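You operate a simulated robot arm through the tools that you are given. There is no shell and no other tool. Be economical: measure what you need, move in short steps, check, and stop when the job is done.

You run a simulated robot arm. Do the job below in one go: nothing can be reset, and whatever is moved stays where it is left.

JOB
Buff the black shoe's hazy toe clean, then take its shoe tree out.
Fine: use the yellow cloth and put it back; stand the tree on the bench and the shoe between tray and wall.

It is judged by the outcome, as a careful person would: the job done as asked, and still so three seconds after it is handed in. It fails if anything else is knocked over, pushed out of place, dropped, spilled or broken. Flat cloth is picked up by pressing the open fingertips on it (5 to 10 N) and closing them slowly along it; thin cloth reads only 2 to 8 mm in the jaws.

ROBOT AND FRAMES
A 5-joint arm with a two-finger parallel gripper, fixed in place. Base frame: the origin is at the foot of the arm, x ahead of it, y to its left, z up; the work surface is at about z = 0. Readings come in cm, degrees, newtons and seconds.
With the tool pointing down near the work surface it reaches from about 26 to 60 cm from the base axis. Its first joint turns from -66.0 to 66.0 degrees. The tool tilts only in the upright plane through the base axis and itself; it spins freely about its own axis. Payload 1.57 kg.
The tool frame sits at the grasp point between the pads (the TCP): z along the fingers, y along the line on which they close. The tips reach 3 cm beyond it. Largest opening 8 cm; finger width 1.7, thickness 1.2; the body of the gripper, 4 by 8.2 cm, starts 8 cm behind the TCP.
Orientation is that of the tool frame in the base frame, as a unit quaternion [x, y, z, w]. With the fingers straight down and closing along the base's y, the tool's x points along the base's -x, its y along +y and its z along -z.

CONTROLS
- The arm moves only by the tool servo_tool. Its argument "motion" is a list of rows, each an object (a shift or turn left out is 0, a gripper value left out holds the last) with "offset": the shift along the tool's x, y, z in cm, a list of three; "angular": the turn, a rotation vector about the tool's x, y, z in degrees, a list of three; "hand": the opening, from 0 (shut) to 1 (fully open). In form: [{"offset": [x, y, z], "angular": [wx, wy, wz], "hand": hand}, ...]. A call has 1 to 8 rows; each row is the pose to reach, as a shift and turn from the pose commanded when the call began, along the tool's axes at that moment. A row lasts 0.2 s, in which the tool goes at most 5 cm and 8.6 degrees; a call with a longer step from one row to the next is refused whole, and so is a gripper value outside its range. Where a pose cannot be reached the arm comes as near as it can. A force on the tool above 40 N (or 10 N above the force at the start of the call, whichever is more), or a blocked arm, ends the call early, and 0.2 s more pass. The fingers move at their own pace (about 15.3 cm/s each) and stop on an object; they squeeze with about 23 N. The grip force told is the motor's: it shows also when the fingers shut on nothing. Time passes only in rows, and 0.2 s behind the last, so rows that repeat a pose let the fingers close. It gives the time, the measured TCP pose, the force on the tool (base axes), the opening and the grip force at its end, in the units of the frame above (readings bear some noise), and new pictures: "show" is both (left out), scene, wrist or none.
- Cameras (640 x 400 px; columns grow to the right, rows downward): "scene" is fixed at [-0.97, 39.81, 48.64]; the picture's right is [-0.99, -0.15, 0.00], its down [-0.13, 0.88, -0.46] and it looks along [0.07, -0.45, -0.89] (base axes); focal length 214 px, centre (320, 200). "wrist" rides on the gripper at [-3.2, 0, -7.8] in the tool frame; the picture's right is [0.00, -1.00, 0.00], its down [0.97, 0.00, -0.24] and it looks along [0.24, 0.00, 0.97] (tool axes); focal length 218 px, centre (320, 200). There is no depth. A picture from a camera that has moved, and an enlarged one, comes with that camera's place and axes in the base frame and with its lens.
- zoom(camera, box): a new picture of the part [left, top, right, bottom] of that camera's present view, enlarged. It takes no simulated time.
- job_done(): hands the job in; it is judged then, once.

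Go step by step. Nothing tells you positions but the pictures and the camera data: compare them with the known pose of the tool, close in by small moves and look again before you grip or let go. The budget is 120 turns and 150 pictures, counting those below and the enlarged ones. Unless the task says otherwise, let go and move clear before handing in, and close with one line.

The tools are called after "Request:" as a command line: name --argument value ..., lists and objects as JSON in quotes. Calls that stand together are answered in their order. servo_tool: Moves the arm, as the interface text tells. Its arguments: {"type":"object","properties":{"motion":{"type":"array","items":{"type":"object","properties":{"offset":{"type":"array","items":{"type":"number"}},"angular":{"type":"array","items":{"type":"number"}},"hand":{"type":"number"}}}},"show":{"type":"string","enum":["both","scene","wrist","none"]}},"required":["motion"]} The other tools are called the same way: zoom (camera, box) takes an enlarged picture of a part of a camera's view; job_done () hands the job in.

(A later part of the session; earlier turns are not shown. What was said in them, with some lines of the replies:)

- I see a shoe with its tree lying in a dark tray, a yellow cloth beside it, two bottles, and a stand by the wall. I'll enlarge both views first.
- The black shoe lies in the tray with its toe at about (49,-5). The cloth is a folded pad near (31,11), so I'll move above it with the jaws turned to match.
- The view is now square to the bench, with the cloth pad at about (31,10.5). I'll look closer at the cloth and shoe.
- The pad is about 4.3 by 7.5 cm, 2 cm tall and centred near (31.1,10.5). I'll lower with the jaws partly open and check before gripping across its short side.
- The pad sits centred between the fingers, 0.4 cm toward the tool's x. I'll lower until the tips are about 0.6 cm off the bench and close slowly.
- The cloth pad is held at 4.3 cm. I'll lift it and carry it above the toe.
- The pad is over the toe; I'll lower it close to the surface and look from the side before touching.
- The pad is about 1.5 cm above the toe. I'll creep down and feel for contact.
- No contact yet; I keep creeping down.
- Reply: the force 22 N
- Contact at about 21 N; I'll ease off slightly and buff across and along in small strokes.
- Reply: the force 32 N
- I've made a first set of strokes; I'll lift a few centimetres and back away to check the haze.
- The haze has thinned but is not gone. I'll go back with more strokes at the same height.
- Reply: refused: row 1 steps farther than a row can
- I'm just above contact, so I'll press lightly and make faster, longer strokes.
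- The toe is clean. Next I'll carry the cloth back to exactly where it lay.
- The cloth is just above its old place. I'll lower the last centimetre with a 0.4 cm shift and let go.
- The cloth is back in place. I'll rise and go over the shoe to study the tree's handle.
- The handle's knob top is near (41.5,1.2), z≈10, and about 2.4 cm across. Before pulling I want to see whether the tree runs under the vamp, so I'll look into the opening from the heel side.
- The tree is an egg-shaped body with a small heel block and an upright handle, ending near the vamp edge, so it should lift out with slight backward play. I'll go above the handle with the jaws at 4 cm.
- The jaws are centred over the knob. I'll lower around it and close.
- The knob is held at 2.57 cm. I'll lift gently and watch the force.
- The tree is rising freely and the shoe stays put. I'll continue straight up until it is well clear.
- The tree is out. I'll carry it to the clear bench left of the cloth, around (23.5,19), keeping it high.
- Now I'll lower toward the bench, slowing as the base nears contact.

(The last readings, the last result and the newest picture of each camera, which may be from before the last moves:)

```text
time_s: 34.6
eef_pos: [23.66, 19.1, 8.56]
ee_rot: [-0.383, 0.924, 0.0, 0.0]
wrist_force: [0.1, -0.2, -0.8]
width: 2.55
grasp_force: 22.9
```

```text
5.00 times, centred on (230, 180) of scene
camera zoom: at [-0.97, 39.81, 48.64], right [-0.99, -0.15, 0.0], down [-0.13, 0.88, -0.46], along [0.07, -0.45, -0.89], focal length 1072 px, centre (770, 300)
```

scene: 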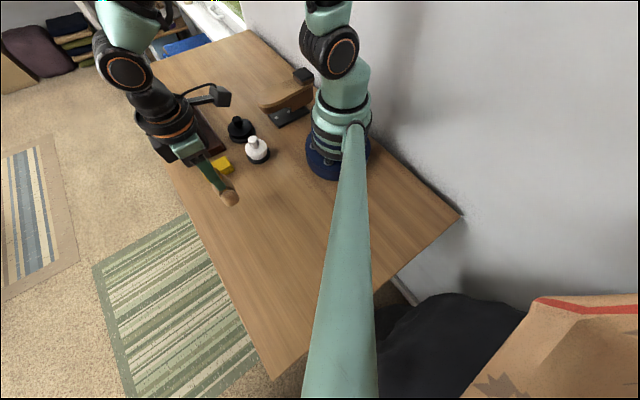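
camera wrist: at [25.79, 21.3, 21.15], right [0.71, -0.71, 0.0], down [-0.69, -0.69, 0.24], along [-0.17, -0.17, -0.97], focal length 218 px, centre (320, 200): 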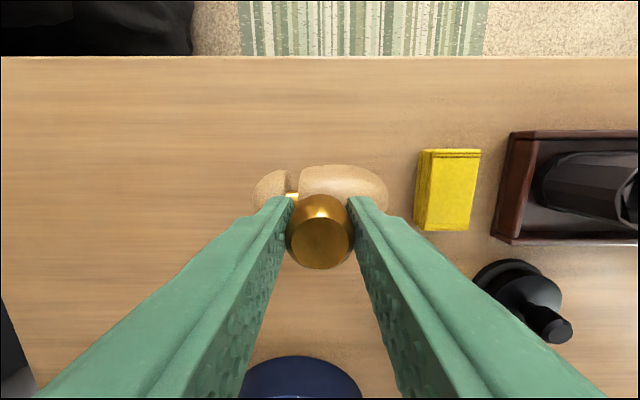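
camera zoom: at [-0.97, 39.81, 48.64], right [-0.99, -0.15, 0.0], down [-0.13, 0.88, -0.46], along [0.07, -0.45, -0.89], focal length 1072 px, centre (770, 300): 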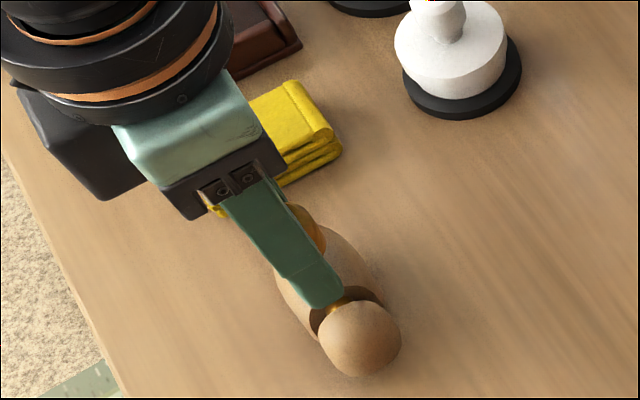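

Request:
servo_tool --motion '[{"offset": [0, 0, 0.2]}, {"offset": [0, 0, 0.4]}, {"offset": [0, 0, 0.6]}]' --show "none"

```text
time_s: 35.4
eef_pos: [23.55, 19.18, 7.79]
ee_rot: [-0.383, 0.924, -0.001, -0.001]
wrist_force: [-1.1, -0.1, -1.1]
width: 2.57
grasp_force: 23.0
```

Request:
servo_tool --motion '[{"offset": [0, 0, 0.2]}, {"offset": [0, 0, 0.4]}, {"offset": [0, 0, 0.5]}]' --show "none"

```text
time_s: 36.2
eef_pos: [23.67, 19.1, 7.33]
ee_rot: [-0.382, 0.924, 0.0, 0.0]
wrist_force: [0.2, 0.2, -0.6]
width: 2.57
grasp_force: 22.5
```

Request:
servo_tool --motion '[{"offset": [0, 0, 0.15]}, {"offset": [0, 0, 0.3]}, {"offset": [0, 0, 0.4]}]' --show "none"

Request:
zoom --camera "scene" --box '[180, 140, 280, 220]'

```text
time_s: 37.0
eef_pos: [23.71, 19.09, 6.99]
ee_rot: [-0.384, 0.924, 0.0, 0.0]
wrist_force: [-1.3, -3.1, 19.3]
width: 2.58
grasp_force: 22.6
```

```text
5.00 times, centred on (230, 180) of scene
camera zoom: at [-0.98, 39.81, 48.64], right [-0.99, -0.15, 0.0], down [-0.13, 0.88, -0.46], along [0.07, -0.45, -0.89], focal length 1072 px, centre (770, 300)
```

zoom: 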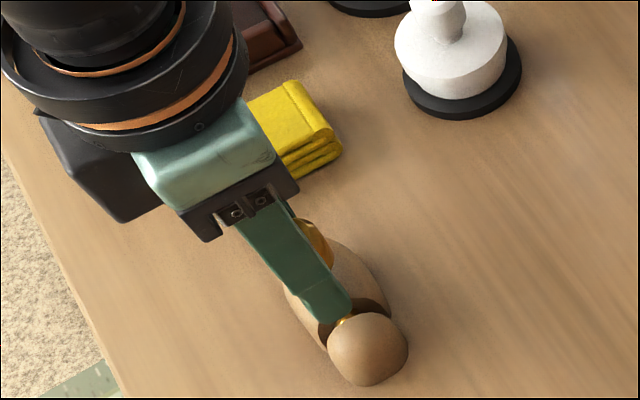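

The base touches at 19 N. I'll ease off a millimetre and open slowly, watching that it stands.

Request:
servo_tool --motion '[{"offset": [0, 0, -0.1]}, {"offset": [0, 0, -0.1]}, {"offset": [0, 0, -0.1], "hand": 0.36}, {"offset": [0, 0, -0.1], "hand": 0.4}, {"offset": [0, 0, -0.1], "hand": 0.4}]'

Request:
zoom --camera "scene" --box '[180, 140, 280, 220]'

```text
time_s: 38.2
eef_pos: [23.58, 19.05, 7.23]
ee_rot: [-0.383, 0.924, -0.001, 0.0]
wrist_force: [-0.5, 0.4, 0.5]
width: 3.2
grasp_force: 0.1
camera wrist: at [25.87, 21.27, 14.84], right [0.71, -0.71, 0.0], down [-0.69, -0.69, 0.24], along [-0.17, -0.17, -0.97], focal length 218 px, centre (320, 200)
```

scene: 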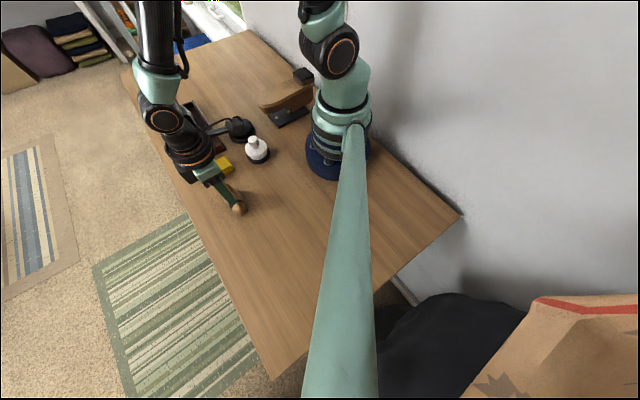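
wrist: 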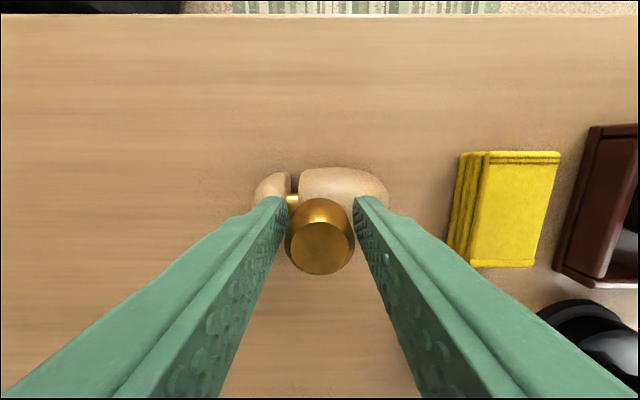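

```text
5.00 times, centred on (230, 180) of scene
camera zoom: at [-0.97, 39.81, 48.64], right [-0.99, -0.15, 0.0], down [-0.13, 0.88, -0.46], along [0.07, -0.45, -0.89], focal length 1072 px, centre (770, 300)
```

zoom: 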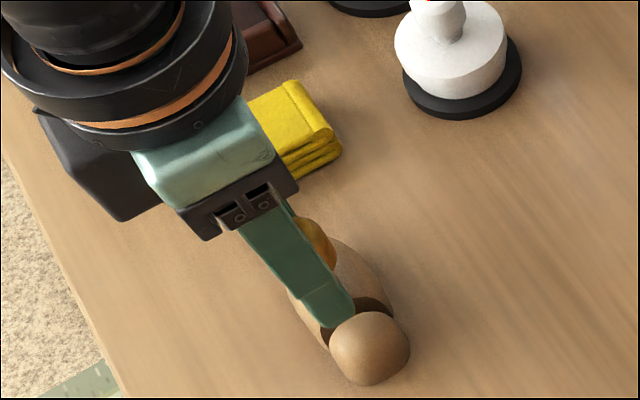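

The tree stands upright by itself. I'll open a bit more and rise straight up.

Request:
servo_tool --motion '[{"offset": [0, 0, 0], "hand": 0.55}, {"offset": [0, 0, -2]}, {"offset": [0, 0, -5]}, {"offset": [0, 0, -9.5]}, {"offset": [0, 0, -14]}]'

Request:
zoom --camera "scene" --box '[150, 90, 290, 220]'

```text
time_s: 39.4
eef_pos: [23.8, 19.15, 21.08]
ee_rot: [-0.382, 0.924, 0.0, -0.001]
wrist_force: [0.2, -0.3, -0.6]
width: 4.38
grasp_force: 0.1
camera wrist: at [26.01, 21.23, 28.84], right [0.71, -0.71, 0.0], down [-0.69, -0.69, 0.24], along [-0.17, -0.17, -0.97], focal length 218 px, centre (320, 200)
```

scene: 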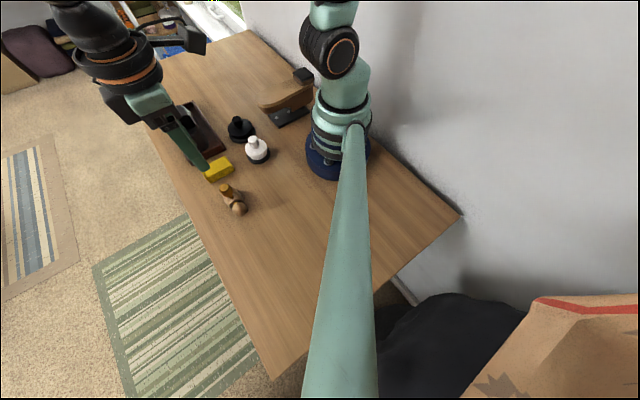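
wrist: 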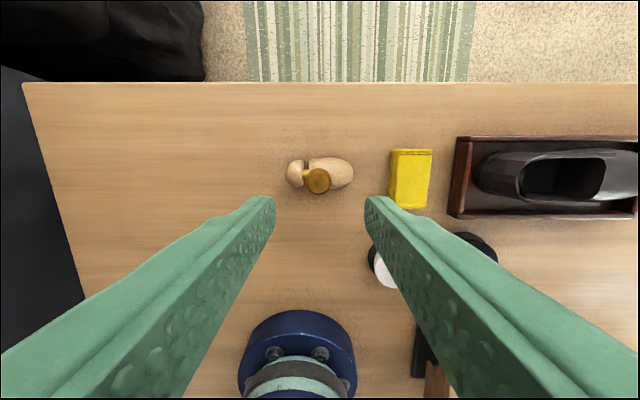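

```text
3.08 times, centred on (220, 155) of scene
camera zoom: at [-0.97, 39.81, 48.64], right [-0.99, -0.15, 0.0], down [-0.13, 0.88, -0.46], along [0.07, -0.45, -0.89], focal length 660 px, centre (628, 338)
```

zoom: 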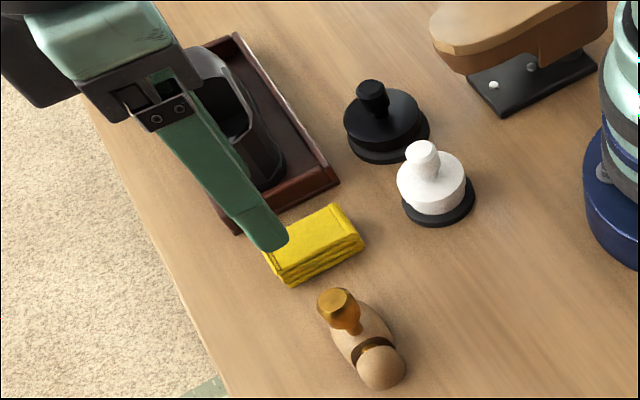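

The tree stands well clear. For the shoe I plan a grip across its width near the middle, so I'll go above it, turn the jaws 90° and open fully.

Request:
servo_tool --motion '[{"offset": [0, -3.9, 0], "angular": [0, 0, 8.2], "hand": 1}, {"offset": [0, -7.8, 0], "angular": [0, 0, 16.4]}, {"offset": [0, -11.8, 0], "angular": [0, 0, 24.6]}, {"offset": [0, -15.8, 0], "angular": [0, 0, 32.8]}, {"offset": [0, -19.8, 0], "angular": [0, 0, 41]}, {"offset": [0, -23.8, 0], "angular": [0, 0, 49.2]}, {"offset": [0.2, -27.7, 0], "angular": [0, 0, 57.4]}]' --show "none"

Request:
servo_tool --motion '[{"angular": [0, 0, 8.2]}, {"angular": [0, 0, 16.4]}, {"angular": [0, 0, 24.6]}, {"angular": [0, 0, 32.6]}]'

Request:
zoom --camera "wrist" --box '[220, 60, 420, 260]'

Request:
zoom --camera "scene" --box '[150, 90, 240, 170]'

```text
time_s: 41.0
eef_pos: [43.01, -0.67, 20.58]
ee_rot: [0.109, 0.994, 0.0, 0.0]
wrist_force: [-0.3, -0.9, -0.9]
width: 7.99
grasp_force: 0.1
```

```text
time_s: 42.0
eef_pos: [43.16, -0.75, 20.92]
ee_rot: [0.385, 0.923, 0.0, 0.001]
wrist_force: [-0.2, 0.4, -0.5]
width: 8.0
grasp_force: 0.0
camera wrist: at [45.37, -3.0, 28.83], right [-0.71, -0.71, 0.0], down [-0.68, 0.69, 0.24], along [-0.17, 0.17, -0.97], focal length 218 px, centre (320, 200)
```

scene: 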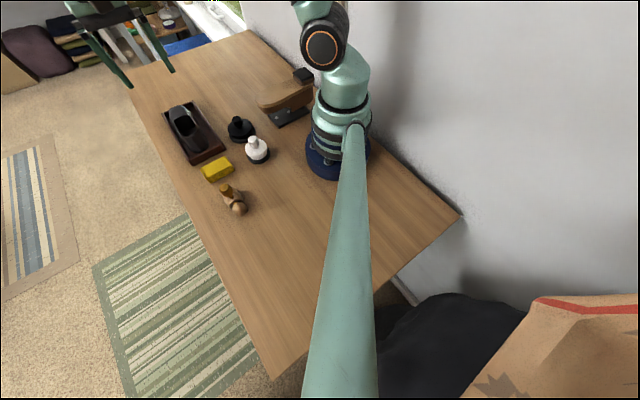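
wrist: 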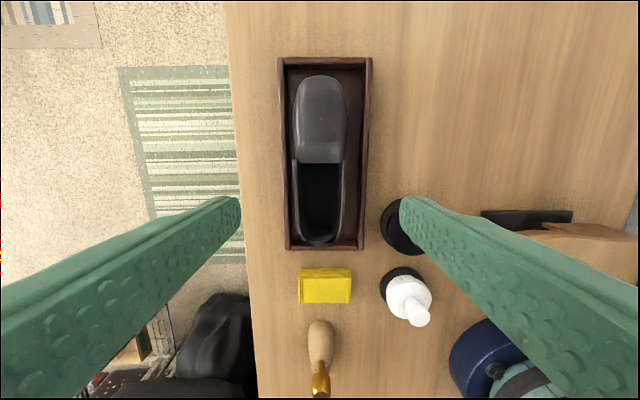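

```text
2.00 times, centred on (320, 160) of wrist
camera zoom: at [45.37, -3.0, 28.83], right [-0.71, -0.71, 0.0], down [-0.68, 0.69, 0.24], along [-0.17, 0.17, -0.97], focal length 436 px, centre (320, 280)
```

zoom: 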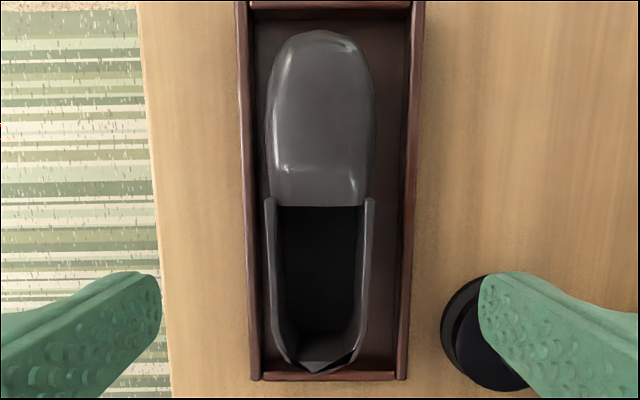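

```text
5.00 times, centred on (195, 130) of scene
camera zoom: at [-0.97, 39.81, 48.64], right [-0.99, -0.15, 0.0], down [-0.13, 0.88, -0.46], along [0.07, -0.45, -0.89], focal length 1072 px, centre (945, 550)
```

zoom: 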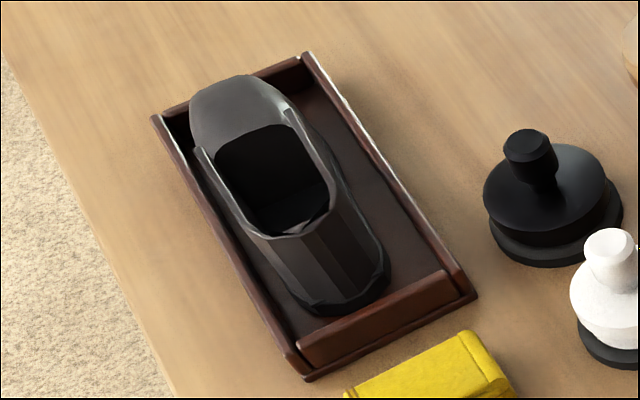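

The shoe's middle is near s=32.5 along the tray, about 6.2 cm wide, and the tray walls are about 2.5 cm high. I'll lower the open jaws astride it and check clearance.

Request:
servo_tool --motion '[{"offset": [-1.4, 0, 4], "hand": 0.93}, {"offset": [-1.4, 0, 8]}, {"offset": [-1.4, 0, 12]}]'

Request:
zoom --camera "wrist" --box '[220, 100, 420, 260]'

Request:
zoom --camera "scene" --box '[140, 80, 230, 160]'

```text
time_s: 42.8
eef_pos: [43.77, -1.51, 9.1]
ee_rot: [0.384, 0.923, 0.0, 0.0]
wrist_force: [0.5, 0.5, -0.1]
width: 7.46
grasp_force: 0.1
camera wrist: at [46.18, -3.89, 16.81], right [-0.71, -0.71, 0.0], down [-0.69, 0.69, 0.24], along [-0.17, 0.17, -0.97], focal length 218 px, centre (320, 200)
```

scene: 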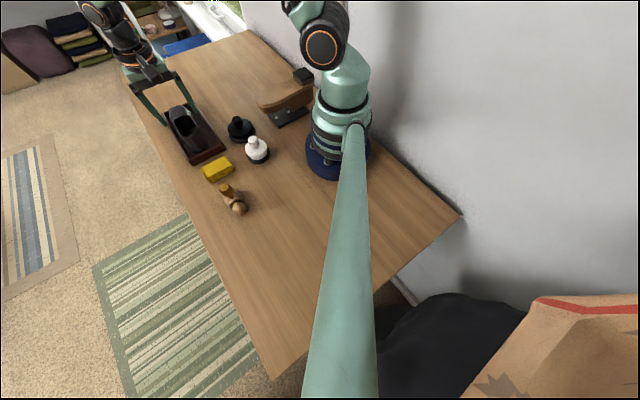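
wrist: 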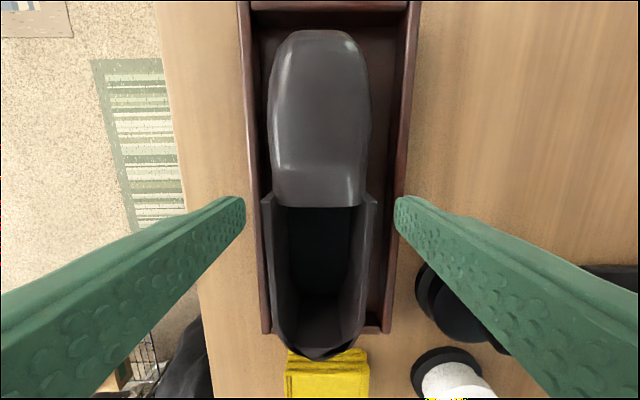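

```text
2.50 times, centred on (320, 180) of wrist
camera zoom: at [46.18, -3.89, 16.81], right [-0.71, -0.71, 0.0], down [-0.69, 0.69, 0.24], along [-0.17, 0.17, -0.97], focal length 546 px, centre (320, 250)
```

zoom: 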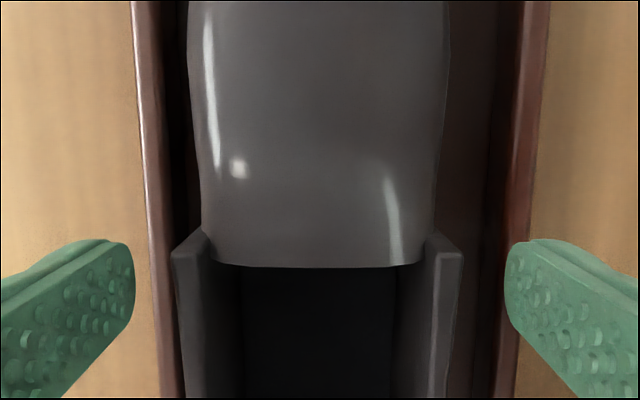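

```text
5.00 times, centred on (185, 120) of scene
camera zoom: at [-0.97, 39.81, 48.64], right [-0.99, -0.15, 0.0], down [-0.13, 0.88, -0.46], along [0.07, -0.45, -0.89], focal length 1072 px, centre (995, 600)
```

zoom: 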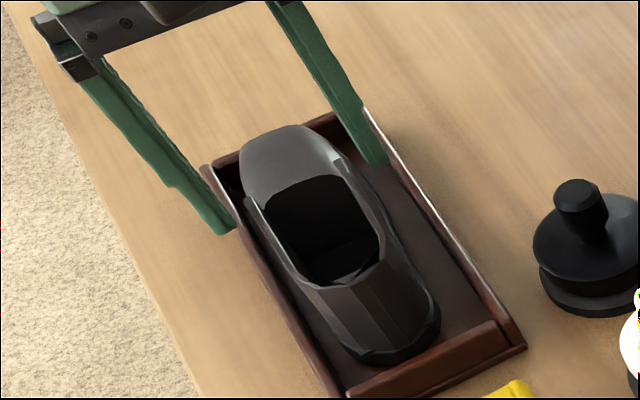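

The jaws are centred on the shoe with about 0.6 cm clearance each side. I'll lower until the tips are just above the tray walls and close slowly.

Request:
servo_tool --motion '[{"offset": [0, 0, 1.5]}, {"offset": [0, 0, 2.4]}, {"offset": [0, 0, 2.8]}]'

Request:
zoom --camera "scene" --box '[140, 80, 230, 160]'

```text
time_s: 43.6
eef_pos: [43.97, -1.52, 6.36]
ee_rot: [0.383, 0.924, 0.001, 0.0]
wrist_force: [-0.7, -0.7, 0.1]
width: 7.44
grasp_force: 0.1
camera wrist: at [46.26, -3.94, 14.06], right [-0.71, -0.71, 0.0], down [-0.69, 0.69, 0.24], along [-0.17, 0.17, -0.97], focal length 218 px, centre (320, 200)
```

scene: 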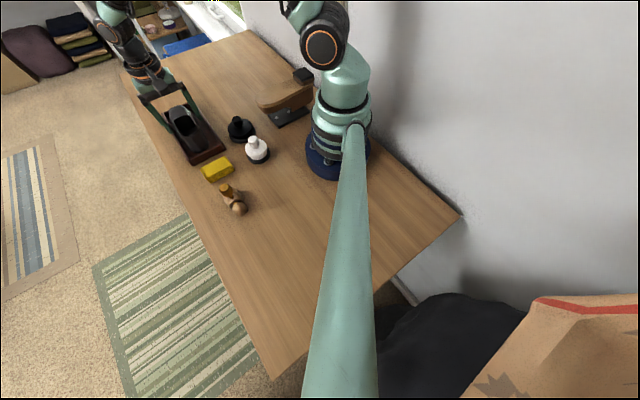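
wrist: 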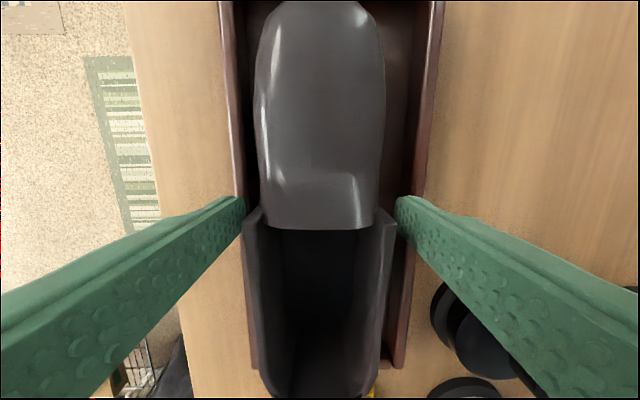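

```text
5.00 times, centred on (185, 120) of scene
camera zoom: at [-0.97, 39.81, 48.64], right [-0.99, -0.15, 0.0], down [-0.13, 0.88, -0.46], along [0.07, -0.45, -0.89], focal length 1072 px, centre (995, 600)
```

zoom: 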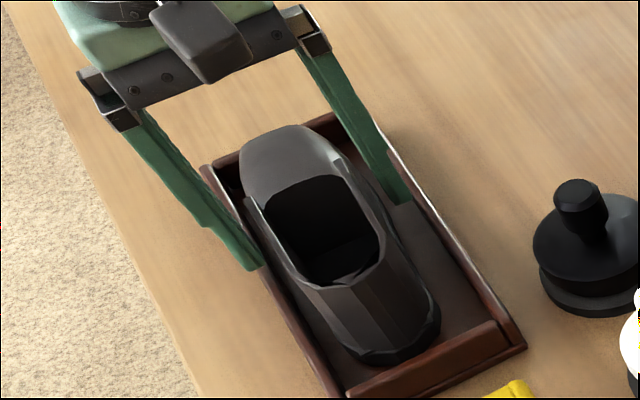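

Clearance is fine on both sides, so I'll close slowly on the quarters.

Request:
servo_tool --motion '[{"offset": [0, 0, 0], "hand": 0.85}, {"offset": [0, 0, 0], "hand": 0.78}, {"offset": [0, 0, 0], "hand": 0.7}, {"offset": [0, 0, 0], "hand": 0.6}, {"offset": [0, 0, 0], "hand": 0.6}]'

Request:
zoom --camera "scene" --box '[140, 80, 230, 160]'

```text
time_s: 44.8
eef_pos: [44.0, -1.51, 6.29]
ee_rot: [0.382, 0.924, 0.001, 0.0]
wrist_force: [1.0, 0.1, -0.5]
width: 5.64
grasp_force: 23.1
camera wrist: at [46.26, -3.93, 14.07], right [-0.71, -0.71, 0.0], down [-0.69, 0.69, 0.24], along [-0.17, 0.17, -0.97], focal length 218 px, centre (320, 200)
```

scene: 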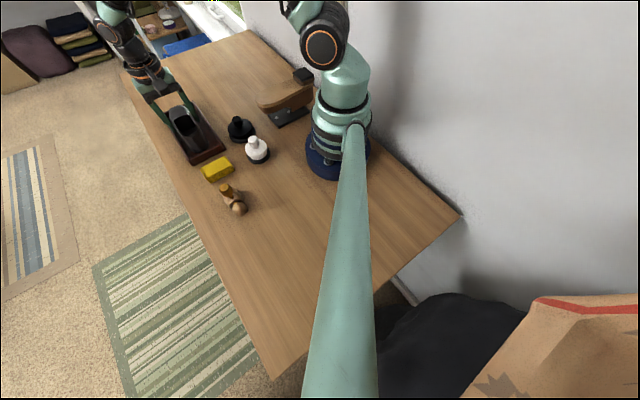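
wrist: 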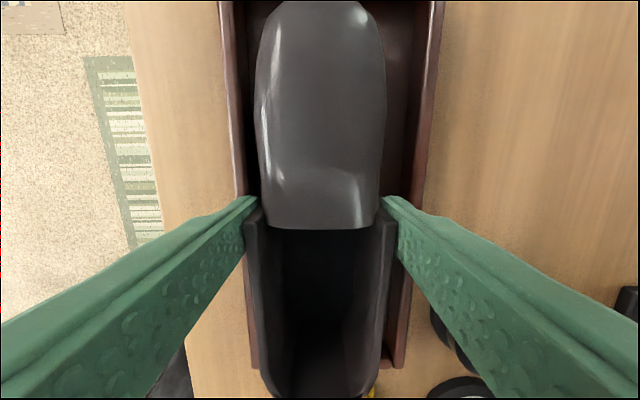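

```text
5.00 times, centred on (185, 120) of scene
camera zoom: at [-0.97, 39.81, 48.64], right [-0.99, -0.15, 0.0], down [-0.13, 0.88, -0.46], along [0.07, -0.45, -0.89], focal length 1072 px, centre (995, 600)
```

zoom: 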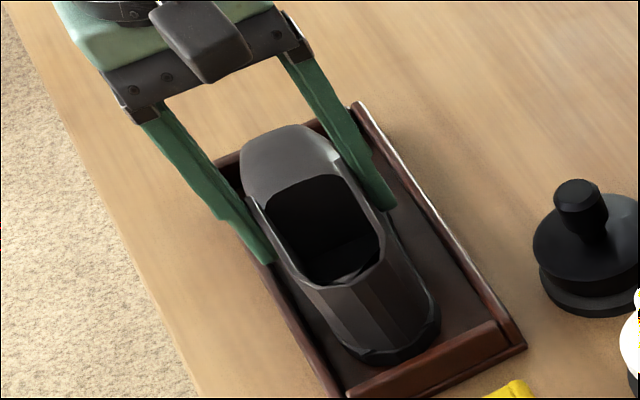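

The shoe is gripped at 5.64 cm. I'll lift it a little and check that it holds level.

Request:
servo_tool --motion '[{"offset": [0, 0, -0.3], "hand": 0.5}, {"offset": [0, 0, -0.7]}, {"offset": [0, 0, -1.2]}, {"offset": [0, 0, -1.5]}]'

Request:
zoom --camera "scene" --box '[140, 80, 230, 160]'

```text
time_s: 45.8
eef_pos: [43.93, -1.53, 7.71]
ee_rot: [0.383, 0.924, 0.0, 0.0]
wrist_force: [-0.4, 0.5, -1.4]
width: 5.68
grasp_force: 23.1
camera wrist: at [46.26, -3.96, 15.54], right [-0.71, -0.71, 0.0], down [-0.69, 0.69, 0.24], along [-0.17, 0.17, -0.97], focal length 218 px, centre (320, 200)
```

scene: 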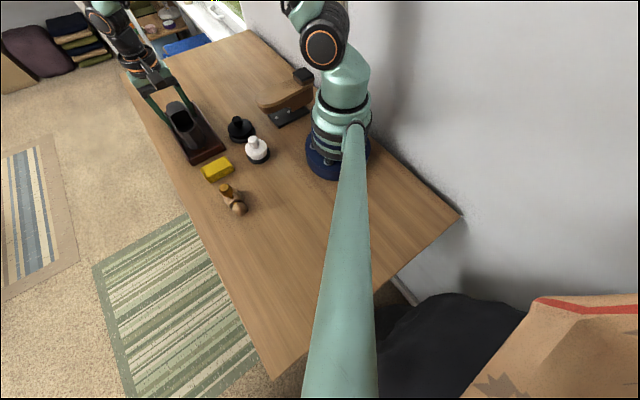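
wrist: 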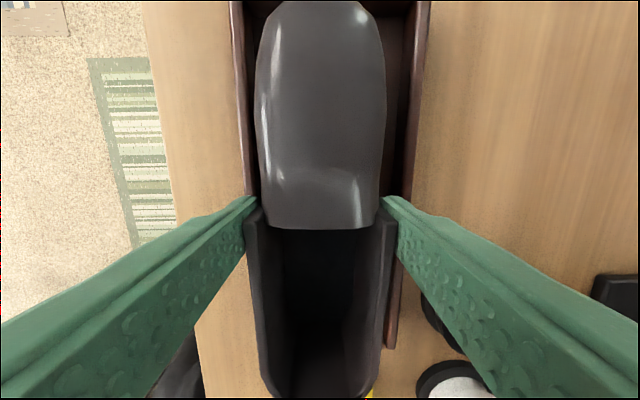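

```text
5.00 times, centred on (185, 120) of scene
camera zoom: at [-0.97, 39.81, 48.64], right [-0.99, -0.15, 0.0], down [-0.13, 0.88, -0.46], along [0.07, -0.45, -0.89], focal length 1072 px, centre (995, 600)
```

zoom: 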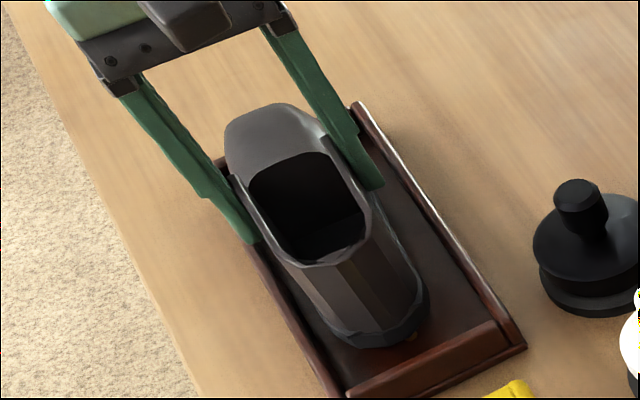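

The shoe lifts level and firmly. I'll raise it above everything and carry it to the clear bench between tray and wall, around (35,-18).

Request:
servo_tool --motion '[{"offset": [0, 0, -4]}, {"offset": [0, 0, -8]}, {"offset": [-1.1, -3.6, -8]}, {"offset": [-2.2, -7.2, -8]}, {"offset": [-3.3, -10.8, -8]}, {"offset": [-4.4, -14.4, -8]}, {"offset": [-5.4, -18, -8]}]'

Request:
zoom --camera "scene" --box '[150, 20, 310, 160]'

```text
time_s: 47.4
eef_pos: [34.99, -18.18, 15.77]
ee_rot: [0.383, 0.924, -0.001, 0.0]
wrist_force: [-0.5, 0.2, -3.0]
width: 5.65
grasp_force: 22.8
camera wrist: at [37.3, -20.53, 23.48], right [-0.71, -0.71, 0.0], down [-0.69, 0.69, 0.24], along [-0.17, 0.17, -0.97], focal length 218 px, centre (320, 200)
```

scene: 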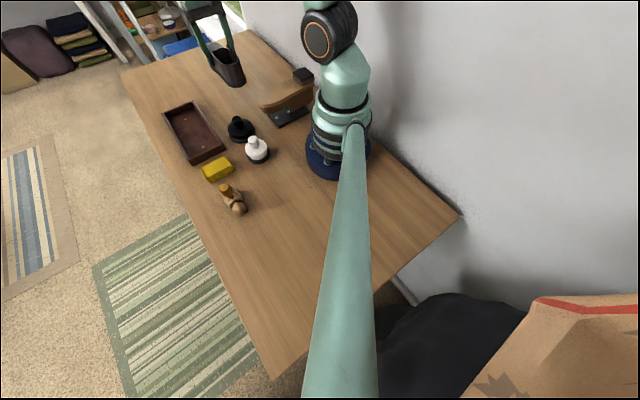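
wrist: 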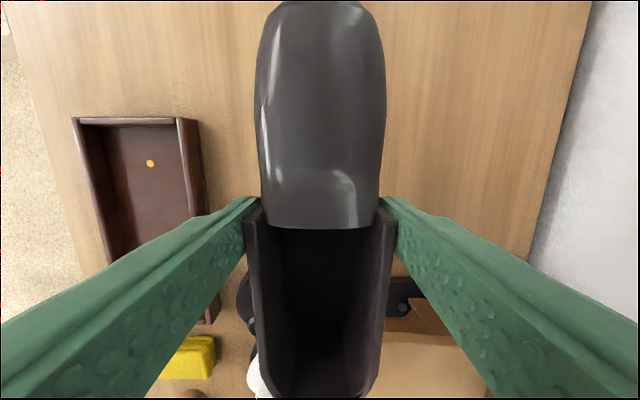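

```text
2.86 times, centred on (230, 90) of scene
camera zoom: at [-0.97, 39.81, 48.64], right [-0.99, -0.15, 0.0], down [-0.13, 0.88, -0.46], along [0.07, -0.45, -0.89], focal length 613 px, centre (577, 514)
```

zoom: 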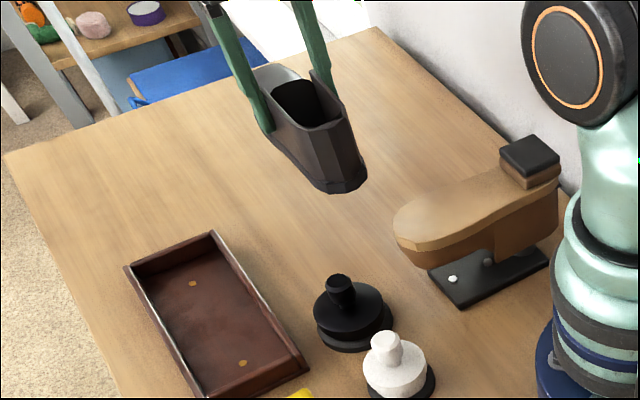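

The shoe is over free bench, clear of the black dauber and the tan shoe. I'll lower it and then creep to contact.

Request:
servo_tool --motion '[{"offset": [0, 0, 3.5]}, {"offset": [0, 0, 6.5]}, {"offset": [0, 0, 8.5]}, {"offset": [0, 0, 9.1]}]'

Request:
zoom --camera "scene" --box '[170, 30, 310, 150]'

```text
time_s: 48.4
eef_pos: [34.92, -18.11, 6.71]
ee_rot: [0.383, 0.924, 0.0, 0.0]
wrist_force: [-0.1, -0.2, -1.2]
width: 5.65
grasp_force: 23.4
camera wrist: at [37.28, -20.56, 14.45], right [-0.71, -0.71, 0.0], down [-0.69, 0.69, 0.24], along [-0.17, 0.17, -0.97], focal length 218 px, centre (320, 200)
```

scene: 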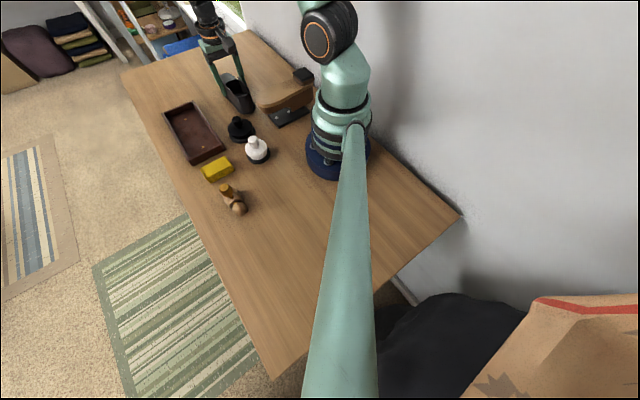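
wrist: 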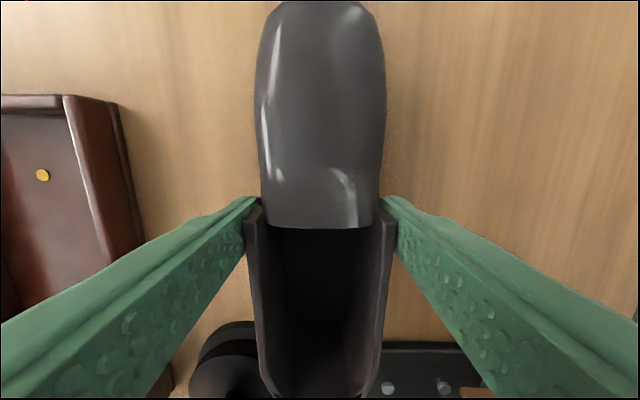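

```text
3.33 times, centred on (240, 90) of scene
camera zoom: at [-0.97, 39.81, 48.64], right [-0.99, -0.15, 0.0], down [-0.13, 0.88, -0.46], along [0.07, -0.45, -0.89], focal length 715 px, centre (587, 567)
```

zoom: 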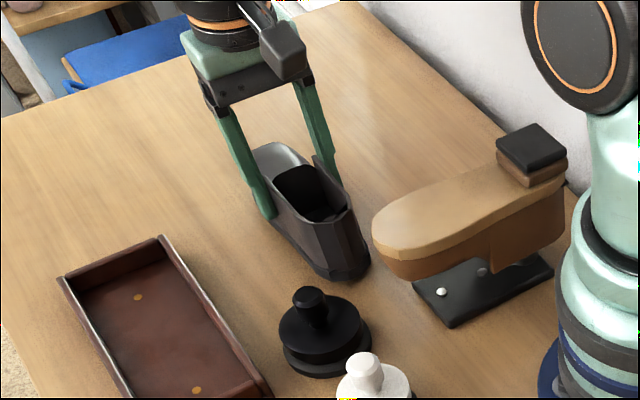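

Heel clearance to the tan shoe looks slim, so I'll shift 2 cm toward the toe side, then creep down.

Request:
servo_tool --motion '[{"offset": [-1, 0, 0]}, {"offset": [-2, 0, 0.1]}, {"offset": [-2, 0, 0.3]}, {"offset": [-2, 0, 0.45]}, {"offset": [-2, 0, 0.6]}]' --show "none"

```text
time_s: 49.6
eef_pos: [36.45, -19.61, 6.15]
ee_rot: [0.382, 0.924, 0.0, 0.0]
wrist_force: [-0.5, 0.2, -0.9]
width: 5.65
grasp_force: 22.9
```

Request:
servo_tool --motion '[{"offset": [0, 0, 0.15]}, {"offset": [0, 0, 0.3]}, {"offset": [0, 0, 0.4]}]' --show "none"

```text
time_s: 50.4
eef_pos: [36.45, -19.75, 5.61]
ee_rot: [0.383, 0.924, 0.0, 0.0]
wrist_force: [-1.2, 0.2, -0.1]
width: 5.66
grasp_force: 23.6
```

Request:
servo_tool --motion '[{"offset": [0, 0, 0.12]}, {"offset": [0, 0, 0.24]}, {"offset": [0, 0, 0.3]}]' --show "none"

Request:
zoom --camera "scene" --box '[170, 30, 310, 150]'

```text
time_s: 51.2
eef_pos: [36.54, -19.68, 5.56]
ee_rot: [0.384, 0.923, 0.0, 0.002]
wrist_force: [-8.4, 1.1, 32.5]
width: 5.64
grasp_force: 22.7
```

```text
3.33 times, centred on (240, 90) of scene
camera zoom: at [-0.98, 39.81, 48.63], right [-0.99, -0.15, 0.0], down [-0.13, 0.88, -0.46], along [0.07, -0.45, -0.89], focal length 715 px, centre (587, 567)
```

zoom: 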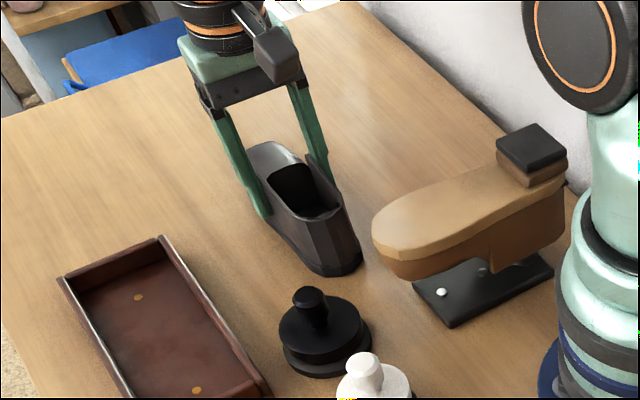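

The shoe rests on the bench (33 N). I'll ease off to unload, open the jaws and rise.

Request:
servo_tool --motion '[{"offset": [0, 0, -0.2]}, {"offset": [0, 0, -0.2]}, {"offset": [0, 0, -0.2], "hand": 0.75}, {"offset": [0, 0, -0.2], "hand": 0.9}, {"offset": [0, 0, -0.2], "hand": 0.95}, {"offset": [0, 0, -3]}, {"offset": [0, 0, -7.5]}, {"offset": [0, 0, -12]}]'

Request:
zoom --camera "scene" --box '[150, 30, 330, 220]'

Request:
zoom --camera "wrist" --box '[220, 80, 420, 300]'

```text
time_s: 53.0
eef_pos: [36.67, -19.49, 17.36]
ee_rot: [0.382, 0.924, 0.0, 0.0]
wrist_force: [0.1, -0.5, 0.5]
width: 7.61
grasp_force: 0.0
camera wrist: at [38.94, -21.86, 25.11], right [-0.71, -0.71, 0.0], down [-0.69, 0.69, 0.24], along [-0.17, 0.17, -0.97], focal length 218 px, centre (320, 200)
```

scene: 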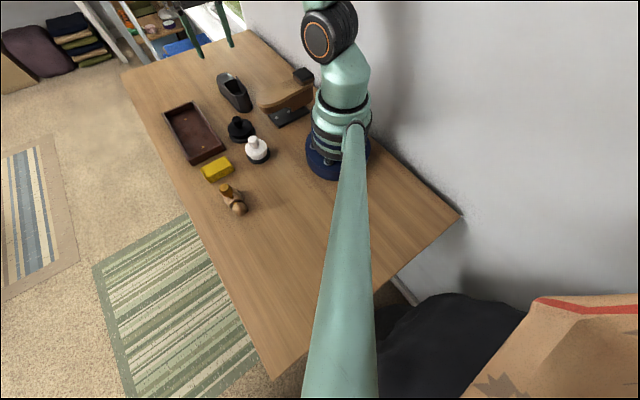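
wrist: 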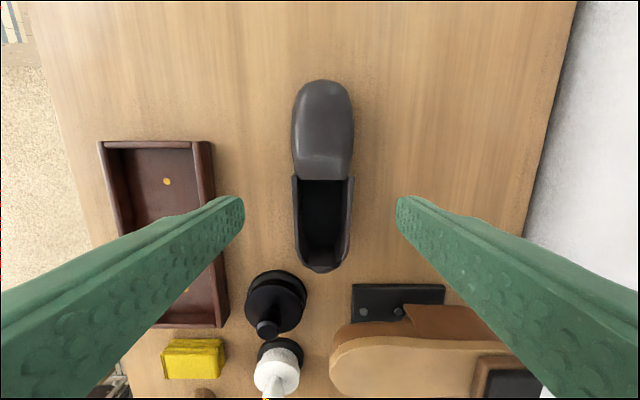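

```text
2.11 times, centred on (240, 125) of scene
camera zoom: at [-0.97, 39.81, 48.64], right [-0.99, -0.15, 0.0], down [-0.13, 0.88, -0.46], along [0.07, -0.45, -0.89], focal length 452 px, centre (488, 358)
```

zoom: 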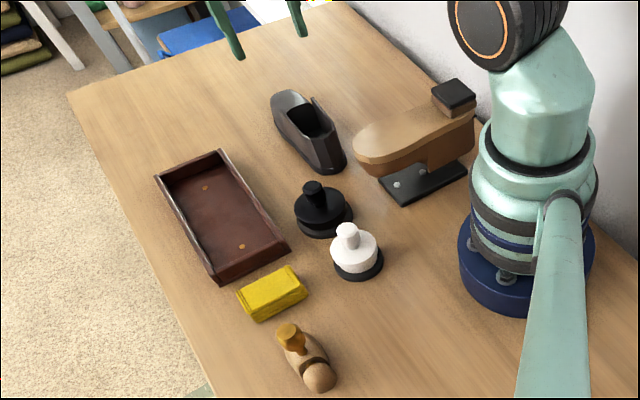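

```text
1.82 times, centred on (320, 190) of wrist
camera zoom: at [38.94, -21.86, 25.11], right [-0.71, -0.71, 0.0], down [-0.69, 0.69, 0.24], along [-0.17, 0.17, -0.97], focal length 397 px, centre (320, 218)
```

zoom: 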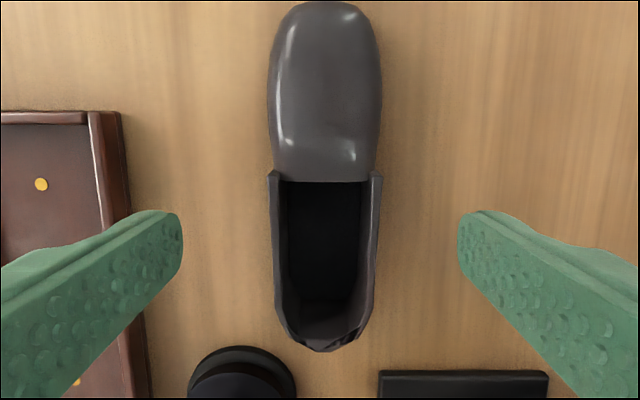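

The toe is clean, the cloth is back in its place and the tree stands on the bench. The shoe stands upright between tray and wall, nothing else has moved, and the arm is clear.

Request:
job_done

```text
The job is handed in.
```

I buffed the black shoe's toe clean and put the yellow cloth back where it lay. The tree is out and standing on the bench to the left of the cloth, and the shoe stands between the tray and the wall.
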